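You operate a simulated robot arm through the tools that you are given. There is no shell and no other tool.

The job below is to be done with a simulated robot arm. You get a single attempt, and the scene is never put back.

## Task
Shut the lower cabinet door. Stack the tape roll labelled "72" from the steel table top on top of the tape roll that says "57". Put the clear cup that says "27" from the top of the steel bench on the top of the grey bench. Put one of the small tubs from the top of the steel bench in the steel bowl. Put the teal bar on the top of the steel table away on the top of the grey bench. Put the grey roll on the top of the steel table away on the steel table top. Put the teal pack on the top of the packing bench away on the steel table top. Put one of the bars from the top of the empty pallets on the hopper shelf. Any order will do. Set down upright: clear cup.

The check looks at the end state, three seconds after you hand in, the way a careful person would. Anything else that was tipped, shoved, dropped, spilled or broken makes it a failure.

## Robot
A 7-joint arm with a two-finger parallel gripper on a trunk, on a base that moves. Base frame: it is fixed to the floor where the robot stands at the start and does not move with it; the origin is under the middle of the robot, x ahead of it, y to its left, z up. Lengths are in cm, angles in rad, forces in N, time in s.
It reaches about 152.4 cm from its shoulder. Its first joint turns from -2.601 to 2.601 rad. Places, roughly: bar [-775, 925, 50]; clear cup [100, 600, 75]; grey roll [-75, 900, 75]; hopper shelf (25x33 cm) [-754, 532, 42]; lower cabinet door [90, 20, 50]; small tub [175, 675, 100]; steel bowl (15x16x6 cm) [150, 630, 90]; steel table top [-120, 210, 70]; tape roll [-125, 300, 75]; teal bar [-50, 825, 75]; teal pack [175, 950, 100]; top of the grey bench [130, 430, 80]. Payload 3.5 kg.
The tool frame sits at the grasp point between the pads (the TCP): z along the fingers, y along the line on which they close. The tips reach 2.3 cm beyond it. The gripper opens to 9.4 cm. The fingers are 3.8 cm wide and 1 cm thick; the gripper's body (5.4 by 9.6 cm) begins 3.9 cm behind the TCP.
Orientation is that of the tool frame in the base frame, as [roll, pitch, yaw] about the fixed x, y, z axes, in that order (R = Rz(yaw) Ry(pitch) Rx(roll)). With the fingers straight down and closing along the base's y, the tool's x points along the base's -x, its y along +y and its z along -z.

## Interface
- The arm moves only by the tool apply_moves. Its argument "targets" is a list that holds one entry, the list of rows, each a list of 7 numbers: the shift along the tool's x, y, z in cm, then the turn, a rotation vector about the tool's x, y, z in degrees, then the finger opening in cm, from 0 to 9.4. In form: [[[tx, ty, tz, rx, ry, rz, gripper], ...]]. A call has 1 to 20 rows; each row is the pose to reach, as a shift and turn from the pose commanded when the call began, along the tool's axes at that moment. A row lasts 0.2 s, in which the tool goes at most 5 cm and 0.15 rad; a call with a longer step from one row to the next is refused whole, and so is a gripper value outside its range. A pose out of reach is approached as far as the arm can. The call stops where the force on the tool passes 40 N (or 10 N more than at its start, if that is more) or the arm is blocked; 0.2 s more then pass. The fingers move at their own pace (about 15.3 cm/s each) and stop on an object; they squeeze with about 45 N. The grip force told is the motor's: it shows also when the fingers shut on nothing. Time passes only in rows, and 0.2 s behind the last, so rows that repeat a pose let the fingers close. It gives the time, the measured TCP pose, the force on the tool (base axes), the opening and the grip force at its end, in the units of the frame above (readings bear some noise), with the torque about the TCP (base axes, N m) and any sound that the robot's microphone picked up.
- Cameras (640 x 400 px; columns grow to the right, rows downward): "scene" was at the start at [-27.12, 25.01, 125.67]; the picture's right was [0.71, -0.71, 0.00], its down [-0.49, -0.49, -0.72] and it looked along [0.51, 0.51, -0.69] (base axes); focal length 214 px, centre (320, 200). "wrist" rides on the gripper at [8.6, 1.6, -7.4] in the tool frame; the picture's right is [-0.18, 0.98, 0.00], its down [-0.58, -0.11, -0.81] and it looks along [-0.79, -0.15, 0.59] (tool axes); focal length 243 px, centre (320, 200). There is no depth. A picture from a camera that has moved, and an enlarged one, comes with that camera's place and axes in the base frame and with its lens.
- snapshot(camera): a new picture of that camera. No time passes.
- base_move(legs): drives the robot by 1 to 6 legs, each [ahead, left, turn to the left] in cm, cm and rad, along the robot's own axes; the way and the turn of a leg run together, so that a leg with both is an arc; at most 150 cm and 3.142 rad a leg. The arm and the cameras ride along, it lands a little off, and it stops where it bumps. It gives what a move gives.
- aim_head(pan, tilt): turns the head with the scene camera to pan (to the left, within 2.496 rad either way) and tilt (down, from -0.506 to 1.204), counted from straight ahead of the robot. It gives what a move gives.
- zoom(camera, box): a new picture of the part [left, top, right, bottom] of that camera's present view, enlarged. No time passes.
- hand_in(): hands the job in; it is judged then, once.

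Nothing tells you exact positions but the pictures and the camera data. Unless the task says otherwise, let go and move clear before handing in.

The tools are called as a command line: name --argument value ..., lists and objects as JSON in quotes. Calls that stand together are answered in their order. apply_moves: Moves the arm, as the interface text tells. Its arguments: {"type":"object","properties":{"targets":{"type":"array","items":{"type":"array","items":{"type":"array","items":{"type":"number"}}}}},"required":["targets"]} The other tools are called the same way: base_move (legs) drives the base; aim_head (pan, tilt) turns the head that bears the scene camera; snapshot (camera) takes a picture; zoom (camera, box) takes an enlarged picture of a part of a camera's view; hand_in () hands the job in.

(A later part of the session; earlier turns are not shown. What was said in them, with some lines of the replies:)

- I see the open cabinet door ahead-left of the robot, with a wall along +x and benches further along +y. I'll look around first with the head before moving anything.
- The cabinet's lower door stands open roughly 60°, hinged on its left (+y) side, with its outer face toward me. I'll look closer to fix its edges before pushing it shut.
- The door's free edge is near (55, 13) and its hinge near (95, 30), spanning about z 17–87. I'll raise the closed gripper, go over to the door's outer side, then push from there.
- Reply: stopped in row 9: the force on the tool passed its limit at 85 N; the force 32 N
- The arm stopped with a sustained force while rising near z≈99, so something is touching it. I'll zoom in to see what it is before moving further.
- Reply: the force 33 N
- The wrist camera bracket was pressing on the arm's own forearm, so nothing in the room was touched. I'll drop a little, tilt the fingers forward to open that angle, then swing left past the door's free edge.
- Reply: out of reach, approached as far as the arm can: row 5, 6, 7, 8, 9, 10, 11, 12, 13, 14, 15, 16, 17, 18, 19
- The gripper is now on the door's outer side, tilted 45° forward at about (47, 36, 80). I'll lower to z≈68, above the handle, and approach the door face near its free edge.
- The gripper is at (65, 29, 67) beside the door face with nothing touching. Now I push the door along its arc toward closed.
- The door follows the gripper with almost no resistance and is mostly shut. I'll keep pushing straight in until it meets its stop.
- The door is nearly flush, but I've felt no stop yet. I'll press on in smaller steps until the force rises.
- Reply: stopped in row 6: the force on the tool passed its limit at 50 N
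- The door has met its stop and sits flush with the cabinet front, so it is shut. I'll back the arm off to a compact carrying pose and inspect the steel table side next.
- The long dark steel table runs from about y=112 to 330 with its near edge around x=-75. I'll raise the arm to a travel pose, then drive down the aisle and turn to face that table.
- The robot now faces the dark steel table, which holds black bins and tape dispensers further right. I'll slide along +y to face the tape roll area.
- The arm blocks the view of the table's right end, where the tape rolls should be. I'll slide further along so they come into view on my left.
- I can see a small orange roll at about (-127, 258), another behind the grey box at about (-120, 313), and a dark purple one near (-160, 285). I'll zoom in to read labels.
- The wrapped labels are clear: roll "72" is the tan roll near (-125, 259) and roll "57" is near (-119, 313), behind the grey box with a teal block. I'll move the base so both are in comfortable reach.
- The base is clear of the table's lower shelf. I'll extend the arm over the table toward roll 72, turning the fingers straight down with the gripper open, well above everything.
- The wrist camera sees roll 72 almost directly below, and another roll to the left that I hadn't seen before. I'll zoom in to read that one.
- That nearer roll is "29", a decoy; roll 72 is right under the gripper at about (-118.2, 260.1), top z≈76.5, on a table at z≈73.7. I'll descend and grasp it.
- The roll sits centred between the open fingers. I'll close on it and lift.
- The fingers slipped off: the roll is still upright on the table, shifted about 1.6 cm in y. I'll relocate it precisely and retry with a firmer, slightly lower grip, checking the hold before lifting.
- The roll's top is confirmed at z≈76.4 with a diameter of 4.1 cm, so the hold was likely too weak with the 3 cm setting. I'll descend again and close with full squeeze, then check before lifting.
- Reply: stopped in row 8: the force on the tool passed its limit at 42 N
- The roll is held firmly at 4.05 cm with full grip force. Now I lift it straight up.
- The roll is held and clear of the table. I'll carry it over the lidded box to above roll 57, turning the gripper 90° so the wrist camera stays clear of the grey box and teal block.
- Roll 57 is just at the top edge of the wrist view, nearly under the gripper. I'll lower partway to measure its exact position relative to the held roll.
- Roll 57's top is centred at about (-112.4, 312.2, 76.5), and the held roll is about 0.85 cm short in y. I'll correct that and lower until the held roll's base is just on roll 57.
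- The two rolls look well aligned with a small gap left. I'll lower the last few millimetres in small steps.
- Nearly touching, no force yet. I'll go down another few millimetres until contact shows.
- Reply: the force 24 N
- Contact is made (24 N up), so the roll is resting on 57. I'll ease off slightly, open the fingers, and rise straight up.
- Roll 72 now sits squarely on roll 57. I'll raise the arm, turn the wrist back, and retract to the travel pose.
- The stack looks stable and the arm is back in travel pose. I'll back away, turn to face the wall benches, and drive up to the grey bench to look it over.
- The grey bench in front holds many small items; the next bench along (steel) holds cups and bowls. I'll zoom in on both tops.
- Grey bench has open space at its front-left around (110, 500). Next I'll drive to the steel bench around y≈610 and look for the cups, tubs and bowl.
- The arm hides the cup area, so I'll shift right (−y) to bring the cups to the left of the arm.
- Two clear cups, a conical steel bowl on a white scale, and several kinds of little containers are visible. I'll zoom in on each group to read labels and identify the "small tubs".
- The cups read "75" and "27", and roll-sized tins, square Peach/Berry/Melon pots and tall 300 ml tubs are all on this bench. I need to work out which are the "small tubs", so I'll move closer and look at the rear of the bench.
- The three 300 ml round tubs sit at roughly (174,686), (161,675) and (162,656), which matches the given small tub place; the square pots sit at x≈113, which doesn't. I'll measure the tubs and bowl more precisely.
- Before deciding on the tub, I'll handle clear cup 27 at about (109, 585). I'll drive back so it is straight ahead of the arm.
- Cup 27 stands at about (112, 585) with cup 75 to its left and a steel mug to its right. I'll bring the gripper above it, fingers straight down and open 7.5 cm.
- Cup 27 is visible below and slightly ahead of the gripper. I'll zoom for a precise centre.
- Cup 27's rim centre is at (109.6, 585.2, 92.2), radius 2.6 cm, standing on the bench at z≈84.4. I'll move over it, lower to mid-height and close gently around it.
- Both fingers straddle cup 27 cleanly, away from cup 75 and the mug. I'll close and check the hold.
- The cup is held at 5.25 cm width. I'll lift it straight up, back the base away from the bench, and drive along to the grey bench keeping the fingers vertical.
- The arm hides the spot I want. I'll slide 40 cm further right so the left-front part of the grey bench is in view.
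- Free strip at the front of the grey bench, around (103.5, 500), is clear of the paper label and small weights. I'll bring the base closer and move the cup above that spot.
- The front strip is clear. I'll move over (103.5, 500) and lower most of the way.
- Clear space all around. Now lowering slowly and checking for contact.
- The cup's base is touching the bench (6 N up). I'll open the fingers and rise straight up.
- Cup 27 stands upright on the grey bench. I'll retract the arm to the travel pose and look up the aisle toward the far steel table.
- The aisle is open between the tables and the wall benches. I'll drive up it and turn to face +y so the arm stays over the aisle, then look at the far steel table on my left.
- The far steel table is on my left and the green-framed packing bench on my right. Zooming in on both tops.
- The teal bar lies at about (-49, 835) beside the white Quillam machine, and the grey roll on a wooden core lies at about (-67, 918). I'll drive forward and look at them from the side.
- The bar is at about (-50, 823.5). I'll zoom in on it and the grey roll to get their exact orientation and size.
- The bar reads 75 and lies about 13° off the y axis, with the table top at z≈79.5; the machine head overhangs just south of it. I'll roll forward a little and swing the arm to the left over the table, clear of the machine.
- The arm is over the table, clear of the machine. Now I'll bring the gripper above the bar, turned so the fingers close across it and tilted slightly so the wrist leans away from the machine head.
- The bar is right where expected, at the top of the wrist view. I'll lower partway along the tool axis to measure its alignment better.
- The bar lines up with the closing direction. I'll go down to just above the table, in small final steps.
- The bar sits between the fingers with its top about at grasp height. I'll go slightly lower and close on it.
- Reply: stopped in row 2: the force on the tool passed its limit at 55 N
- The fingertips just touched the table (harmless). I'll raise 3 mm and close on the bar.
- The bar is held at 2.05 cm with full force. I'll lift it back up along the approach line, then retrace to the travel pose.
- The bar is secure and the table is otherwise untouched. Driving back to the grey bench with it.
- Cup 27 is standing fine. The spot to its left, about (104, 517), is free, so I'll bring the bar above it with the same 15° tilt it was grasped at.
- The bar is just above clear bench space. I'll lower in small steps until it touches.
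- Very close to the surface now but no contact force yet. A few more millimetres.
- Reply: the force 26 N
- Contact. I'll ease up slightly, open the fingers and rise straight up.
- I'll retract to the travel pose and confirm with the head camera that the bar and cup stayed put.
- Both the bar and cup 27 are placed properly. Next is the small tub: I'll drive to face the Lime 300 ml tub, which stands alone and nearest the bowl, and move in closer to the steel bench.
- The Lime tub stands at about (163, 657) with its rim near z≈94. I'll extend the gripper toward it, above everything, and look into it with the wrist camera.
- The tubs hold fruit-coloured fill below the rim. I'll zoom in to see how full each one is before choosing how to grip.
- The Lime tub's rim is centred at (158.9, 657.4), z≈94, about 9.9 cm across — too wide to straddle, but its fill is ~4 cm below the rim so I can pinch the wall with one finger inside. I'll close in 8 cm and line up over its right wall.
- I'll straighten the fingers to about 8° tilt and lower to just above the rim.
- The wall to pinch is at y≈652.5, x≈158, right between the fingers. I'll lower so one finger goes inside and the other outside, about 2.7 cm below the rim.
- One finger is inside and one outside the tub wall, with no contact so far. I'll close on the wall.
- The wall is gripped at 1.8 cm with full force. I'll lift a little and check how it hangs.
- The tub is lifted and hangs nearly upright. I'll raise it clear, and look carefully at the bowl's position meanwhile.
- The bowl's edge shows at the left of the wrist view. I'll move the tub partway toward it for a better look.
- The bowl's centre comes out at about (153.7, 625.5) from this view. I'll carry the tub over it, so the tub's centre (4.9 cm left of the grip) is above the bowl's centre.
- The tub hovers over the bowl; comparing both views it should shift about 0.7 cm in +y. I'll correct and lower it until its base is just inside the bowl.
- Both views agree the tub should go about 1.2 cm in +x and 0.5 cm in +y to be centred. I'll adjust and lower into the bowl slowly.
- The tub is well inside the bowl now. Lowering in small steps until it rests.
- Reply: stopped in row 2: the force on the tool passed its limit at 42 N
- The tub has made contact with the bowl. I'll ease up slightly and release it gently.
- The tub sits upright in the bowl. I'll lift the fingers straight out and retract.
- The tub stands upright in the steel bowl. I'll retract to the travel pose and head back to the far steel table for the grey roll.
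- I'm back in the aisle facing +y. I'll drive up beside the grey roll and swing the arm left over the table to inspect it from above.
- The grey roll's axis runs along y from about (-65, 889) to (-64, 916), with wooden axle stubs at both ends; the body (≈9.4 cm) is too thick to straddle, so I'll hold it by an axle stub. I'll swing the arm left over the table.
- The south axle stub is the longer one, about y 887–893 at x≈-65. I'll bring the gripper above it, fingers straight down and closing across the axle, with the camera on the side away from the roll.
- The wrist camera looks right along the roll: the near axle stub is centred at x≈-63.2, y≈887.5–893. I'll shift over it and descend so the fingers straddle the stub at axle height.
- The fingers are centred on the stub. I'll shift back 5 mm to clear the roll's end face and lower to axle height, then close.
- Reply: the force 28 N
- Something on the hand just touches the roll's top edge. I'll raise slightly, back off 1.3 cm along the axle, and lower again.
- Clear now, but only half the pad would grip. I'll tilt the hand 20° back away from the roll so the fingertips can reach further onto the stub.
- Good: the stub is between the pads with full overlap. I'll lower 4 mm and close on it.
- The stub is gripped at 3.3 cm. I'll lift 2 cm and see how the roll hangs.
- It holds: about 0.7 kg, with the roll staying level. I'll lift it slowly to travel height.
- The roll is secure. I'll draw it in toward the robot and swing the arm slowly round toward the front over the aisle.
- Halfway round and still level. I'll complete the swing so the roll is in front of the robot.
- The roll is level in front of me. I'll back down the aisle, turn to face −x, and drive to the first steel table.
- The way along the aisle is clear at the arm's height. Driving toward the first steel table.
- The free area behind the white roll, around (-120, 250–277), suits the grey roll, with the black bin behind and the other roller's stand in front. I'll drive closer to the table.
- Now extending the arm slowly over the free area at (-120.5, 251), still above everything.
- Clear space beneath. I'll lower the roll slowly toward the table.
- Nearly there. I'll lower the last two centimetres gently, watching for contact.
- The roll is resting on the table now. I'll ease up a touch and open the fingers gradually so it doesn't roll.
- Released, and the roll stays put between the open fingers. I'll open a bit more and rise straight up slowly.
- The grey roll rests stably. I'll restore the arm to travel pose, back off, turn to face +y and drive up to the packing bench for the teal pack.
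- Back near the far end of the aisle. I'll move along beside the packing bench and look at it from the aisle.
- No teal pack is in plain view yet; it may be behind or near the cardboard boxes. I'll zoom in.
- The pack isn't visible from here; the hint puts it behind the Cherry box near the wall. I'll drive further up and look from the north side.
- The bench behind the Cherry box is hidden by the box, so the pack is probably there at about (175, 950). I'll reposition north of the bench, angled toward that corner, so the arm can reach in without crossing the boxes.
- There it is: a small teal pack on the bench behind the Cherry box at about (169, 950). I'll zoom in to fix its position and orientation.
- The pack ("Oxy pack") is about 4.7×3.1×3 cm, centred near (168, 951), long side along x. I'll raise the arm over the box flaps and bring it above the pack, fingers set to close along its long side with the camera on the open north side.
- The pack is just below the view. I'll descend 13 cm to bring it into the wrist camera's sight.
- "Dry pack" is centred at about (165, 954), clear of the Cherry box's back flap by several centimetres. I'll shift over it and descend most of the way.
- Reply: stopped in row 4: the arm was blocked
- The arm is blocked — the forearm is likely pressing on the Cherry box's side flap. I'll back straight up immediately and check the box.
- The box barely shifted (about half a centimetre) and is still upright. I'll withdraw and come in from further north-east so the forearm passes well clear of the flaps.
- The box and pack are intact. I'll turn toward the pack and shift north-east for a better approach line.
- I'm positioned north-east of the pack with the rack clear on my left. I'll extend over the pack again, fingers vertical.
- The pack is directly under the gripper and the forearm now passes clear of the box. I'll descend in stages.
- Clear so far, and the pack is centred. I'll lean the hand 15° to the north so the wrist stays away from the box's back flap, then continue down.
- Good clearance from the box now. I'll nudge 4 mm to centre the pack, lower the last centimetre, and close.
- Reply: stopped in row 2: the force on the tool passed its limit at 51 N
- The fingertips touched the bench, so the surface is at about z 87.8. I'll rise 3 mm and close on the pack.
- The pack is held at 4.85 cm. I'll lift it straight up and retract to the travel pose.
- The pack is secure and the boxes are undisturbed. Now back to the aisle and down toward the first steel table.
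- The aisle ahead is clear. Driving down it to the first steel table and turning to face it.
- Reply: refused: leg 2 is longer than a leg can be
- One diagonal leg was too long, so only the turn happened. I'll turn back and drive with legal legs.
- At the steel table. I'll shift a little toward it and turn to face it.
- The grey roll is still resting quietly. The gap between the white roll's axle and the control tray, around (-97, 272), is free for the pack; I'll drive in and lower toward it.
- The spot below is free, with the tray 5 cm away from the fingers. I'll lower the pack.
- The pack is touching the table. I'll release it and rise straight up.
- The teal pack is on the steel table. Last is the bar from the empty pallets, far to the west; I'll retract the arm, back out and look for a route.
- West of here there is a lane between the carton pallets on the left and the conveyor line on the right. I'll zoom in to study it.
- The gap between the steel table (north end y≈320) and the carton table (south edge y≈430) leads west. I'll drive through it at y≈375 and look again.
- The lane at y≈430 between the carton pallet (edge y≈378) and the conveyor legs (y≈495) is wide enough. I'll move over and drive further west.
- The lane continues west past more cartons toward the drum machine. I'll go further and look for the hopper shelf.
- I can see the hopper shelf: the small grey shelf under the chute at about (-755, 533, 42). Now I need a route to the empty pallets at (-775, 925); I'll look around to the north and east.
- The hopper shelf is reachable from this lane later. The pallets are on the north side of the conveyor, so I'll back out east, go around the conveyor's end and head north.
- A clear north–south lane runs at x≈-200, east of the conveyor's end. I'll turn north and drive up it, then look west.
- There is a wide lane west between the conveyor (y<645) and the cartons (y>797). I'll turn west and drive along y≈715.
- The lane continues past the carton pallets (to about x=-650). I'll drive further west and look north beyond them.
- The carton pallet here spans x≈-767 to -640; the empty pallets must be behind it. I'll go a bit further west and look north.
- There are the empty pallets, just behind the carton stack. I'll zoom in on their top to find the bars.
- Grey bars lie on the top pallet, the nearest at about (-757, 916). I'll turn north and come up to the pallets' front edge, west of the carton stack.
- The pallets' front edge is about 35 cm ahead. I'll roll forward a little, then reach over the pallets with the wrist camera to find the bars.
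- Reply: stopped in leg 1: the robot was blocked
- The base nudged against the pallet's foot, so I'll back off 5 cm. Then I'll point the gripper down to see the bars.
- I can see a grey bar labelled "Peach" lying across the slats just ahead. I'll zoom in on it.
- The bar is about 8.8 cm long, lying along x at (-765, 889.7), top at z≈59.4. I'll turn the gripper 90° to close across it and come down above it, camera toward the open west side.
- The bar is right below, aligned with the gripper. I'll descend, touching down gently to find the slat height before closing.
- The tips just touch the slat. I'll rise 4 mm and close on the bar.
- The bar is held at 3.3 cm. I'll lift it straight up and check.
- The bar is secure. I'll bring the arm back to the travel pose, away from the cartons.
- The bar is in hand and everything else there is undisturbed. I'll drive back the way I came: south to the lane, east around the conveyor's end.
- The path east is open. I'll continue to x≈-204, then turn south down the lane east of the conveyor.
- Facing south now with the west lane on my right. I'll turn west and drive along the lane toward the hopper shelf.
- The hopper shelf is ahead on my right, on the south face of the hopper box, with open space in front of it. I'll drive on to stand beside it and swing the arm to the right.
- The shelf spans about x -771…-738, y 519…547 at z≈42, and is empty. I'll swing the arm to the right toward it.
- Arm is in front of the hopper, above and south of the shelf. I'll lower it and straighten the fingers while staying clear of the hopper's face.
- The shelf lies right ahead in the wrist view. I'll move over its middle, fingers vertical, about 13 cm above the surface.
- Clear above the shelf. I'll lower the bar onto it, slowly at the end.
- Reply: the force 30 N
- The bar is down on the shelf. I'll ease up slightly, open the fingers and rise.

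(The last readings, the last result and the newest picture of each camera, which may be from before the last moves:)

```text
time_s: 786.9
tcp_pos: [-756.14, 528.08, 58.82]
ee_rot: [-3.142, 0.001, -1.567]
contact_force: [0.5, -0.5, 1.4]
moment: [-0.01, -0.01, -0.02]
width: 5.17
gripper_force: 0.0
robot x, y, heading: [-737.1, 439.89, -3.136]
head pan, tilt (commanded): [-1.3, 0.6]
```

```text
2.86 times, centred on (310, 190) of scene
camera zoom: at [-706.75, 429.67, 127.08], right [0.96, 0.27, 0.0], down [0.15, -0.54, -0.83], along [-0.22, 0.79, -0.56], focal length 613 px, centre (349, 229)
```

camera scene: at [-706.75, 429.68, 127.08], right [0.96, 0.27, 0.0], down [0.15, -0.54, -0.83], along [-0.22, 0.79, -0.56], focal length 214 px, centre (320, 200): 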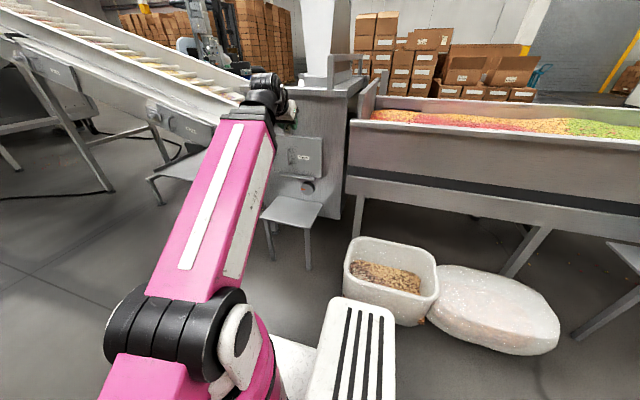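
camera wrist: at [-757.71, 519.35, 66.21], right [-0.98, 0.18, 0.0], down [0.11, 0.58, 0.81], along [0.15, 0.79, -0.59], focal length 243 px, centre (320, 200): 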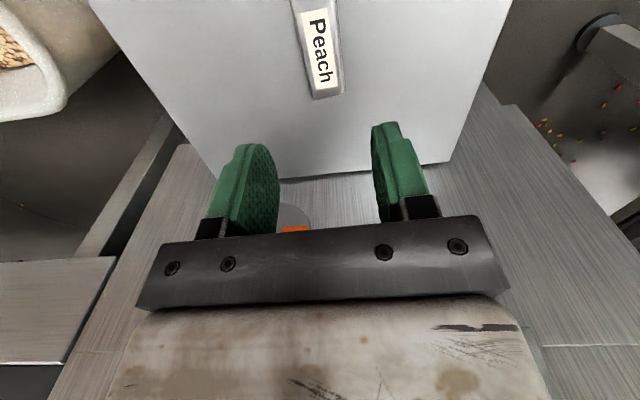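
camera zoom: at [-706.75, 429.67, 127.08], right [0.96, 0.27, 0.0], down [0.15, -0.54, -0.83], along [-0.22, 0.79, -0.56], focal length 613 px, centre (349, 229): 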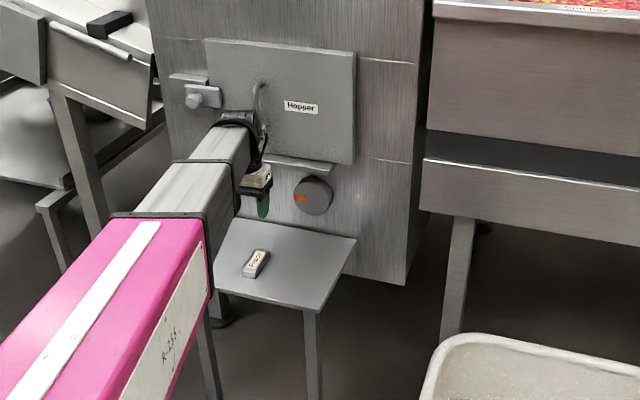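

The bar rests squarely on the hopper shelf. I'll pull the arm back clear of the hopper.

apply_moves --targets '[[[2.9, 0, -2.6, 0, -2.5, 0, 5], [5.8, 0, -5.3, 0, -5, 0, 5], [8.6, 0, -7.9, 0, -7.5, 0, 5], [11.5, 0, -10.5, 0, -10, 0, 5], [14.4, 0, -13.1, 0, -12.5, 0, 5], [17.3, 0, -15.8, 0, -15, 0, 5], [20.1, 0, -18.4, 0, -17.5, 0, 5], [23, 0, -21, 0, -20, 0, 5]]]'

zoom --camera "scene" --box '[220, 120, 400, 260]'

```text
time_s: 788.7
tcp_pos: [-756.16, 505.02, 79.64]
ee_rot: [3.14, 0.349, -1.568]
contact_force: [-0.5, -0.5, -0.6]
moment: [0.02, 0.05, 0.0]
width: 4.97
gripper_force: 0.1
robot x, y, heading: [-737.49, 439.9, -3.14]
head pan, tilt (commanded): [-1.3, 0.6]
```

```text
2.86 times, centred on (310, 190) of scene
camera zoom: at [-706.76, 429.67, 127.08], right [0.96, 0.27, 0.0], down [0.15, -0.54, -0.83], along [-0.22, 0.79, -0.56], focal length 613 px, centre (349, 229)
```

zoom: 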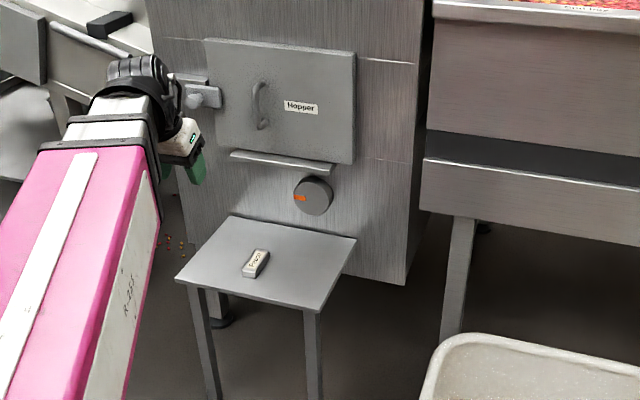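

Every item of the job is done:
- The lower cabinet door is shut.
- Roll 72 sits on roll 57.
- Cup 27 and the teal bar are on the grey bench, with the cup upright.
- A small tub is in the steel bowl.
- The grey roll and teal pack are on the steel table top.
- One bar is on the hopper shelf.

I took the "small tubs" to be the 300 ml round ones, because their position matched the place given. The Cherry box on the packing bench shifted about half a centimetre when the arm brushed it. The base also nudged the empty pallets' foot, with no movement seen. The gripper is empty and clear of everything, so I'm handing in.

hand_in

```text
The job is handed in.
```

I handed the job in with every part done. The result of the check has not come back to me.

| Task | End state |
|---|---|
| Lower cabinet door | Pushed to its stop and shut |
| Tape roll 72 | Stacked on roll 57 |
| Clear cup 27 | Upright on the grey bench |
| Small tub | The Lime 300 ml tub, upright in the steel bowl |
| Teal bar (75) | On the grey bench, left of the cup |
| Grey roll (Brake Low) | Lying still on the steel table top |
| Teal pack (Dry pack) | On the steel table top |
| Bar (Peach) | On the hopper shelf |

These points could count against the result:

- **Which tubs are "small":** I took them to be the round 300 ml tubs, because only they stood near the place you gave. The small square pots (Peach, Berry, Melon) stood about 60 cm away from it. If those were meant, this part is wrong.
- **Cherry box:** while I was reaching for the teal pack, the forearm pressed on its flap and shifted it by roughly half a centimetre. It is upright and looks undamaged.
- **Empty pallets:** the base bumped the foot of the stack once and stopped. I backed off and saw no movement.
- **Roll 72:** it slipped on the first grip and slid about 1.6 cm along the table, staying upright, before I picked it up properly.
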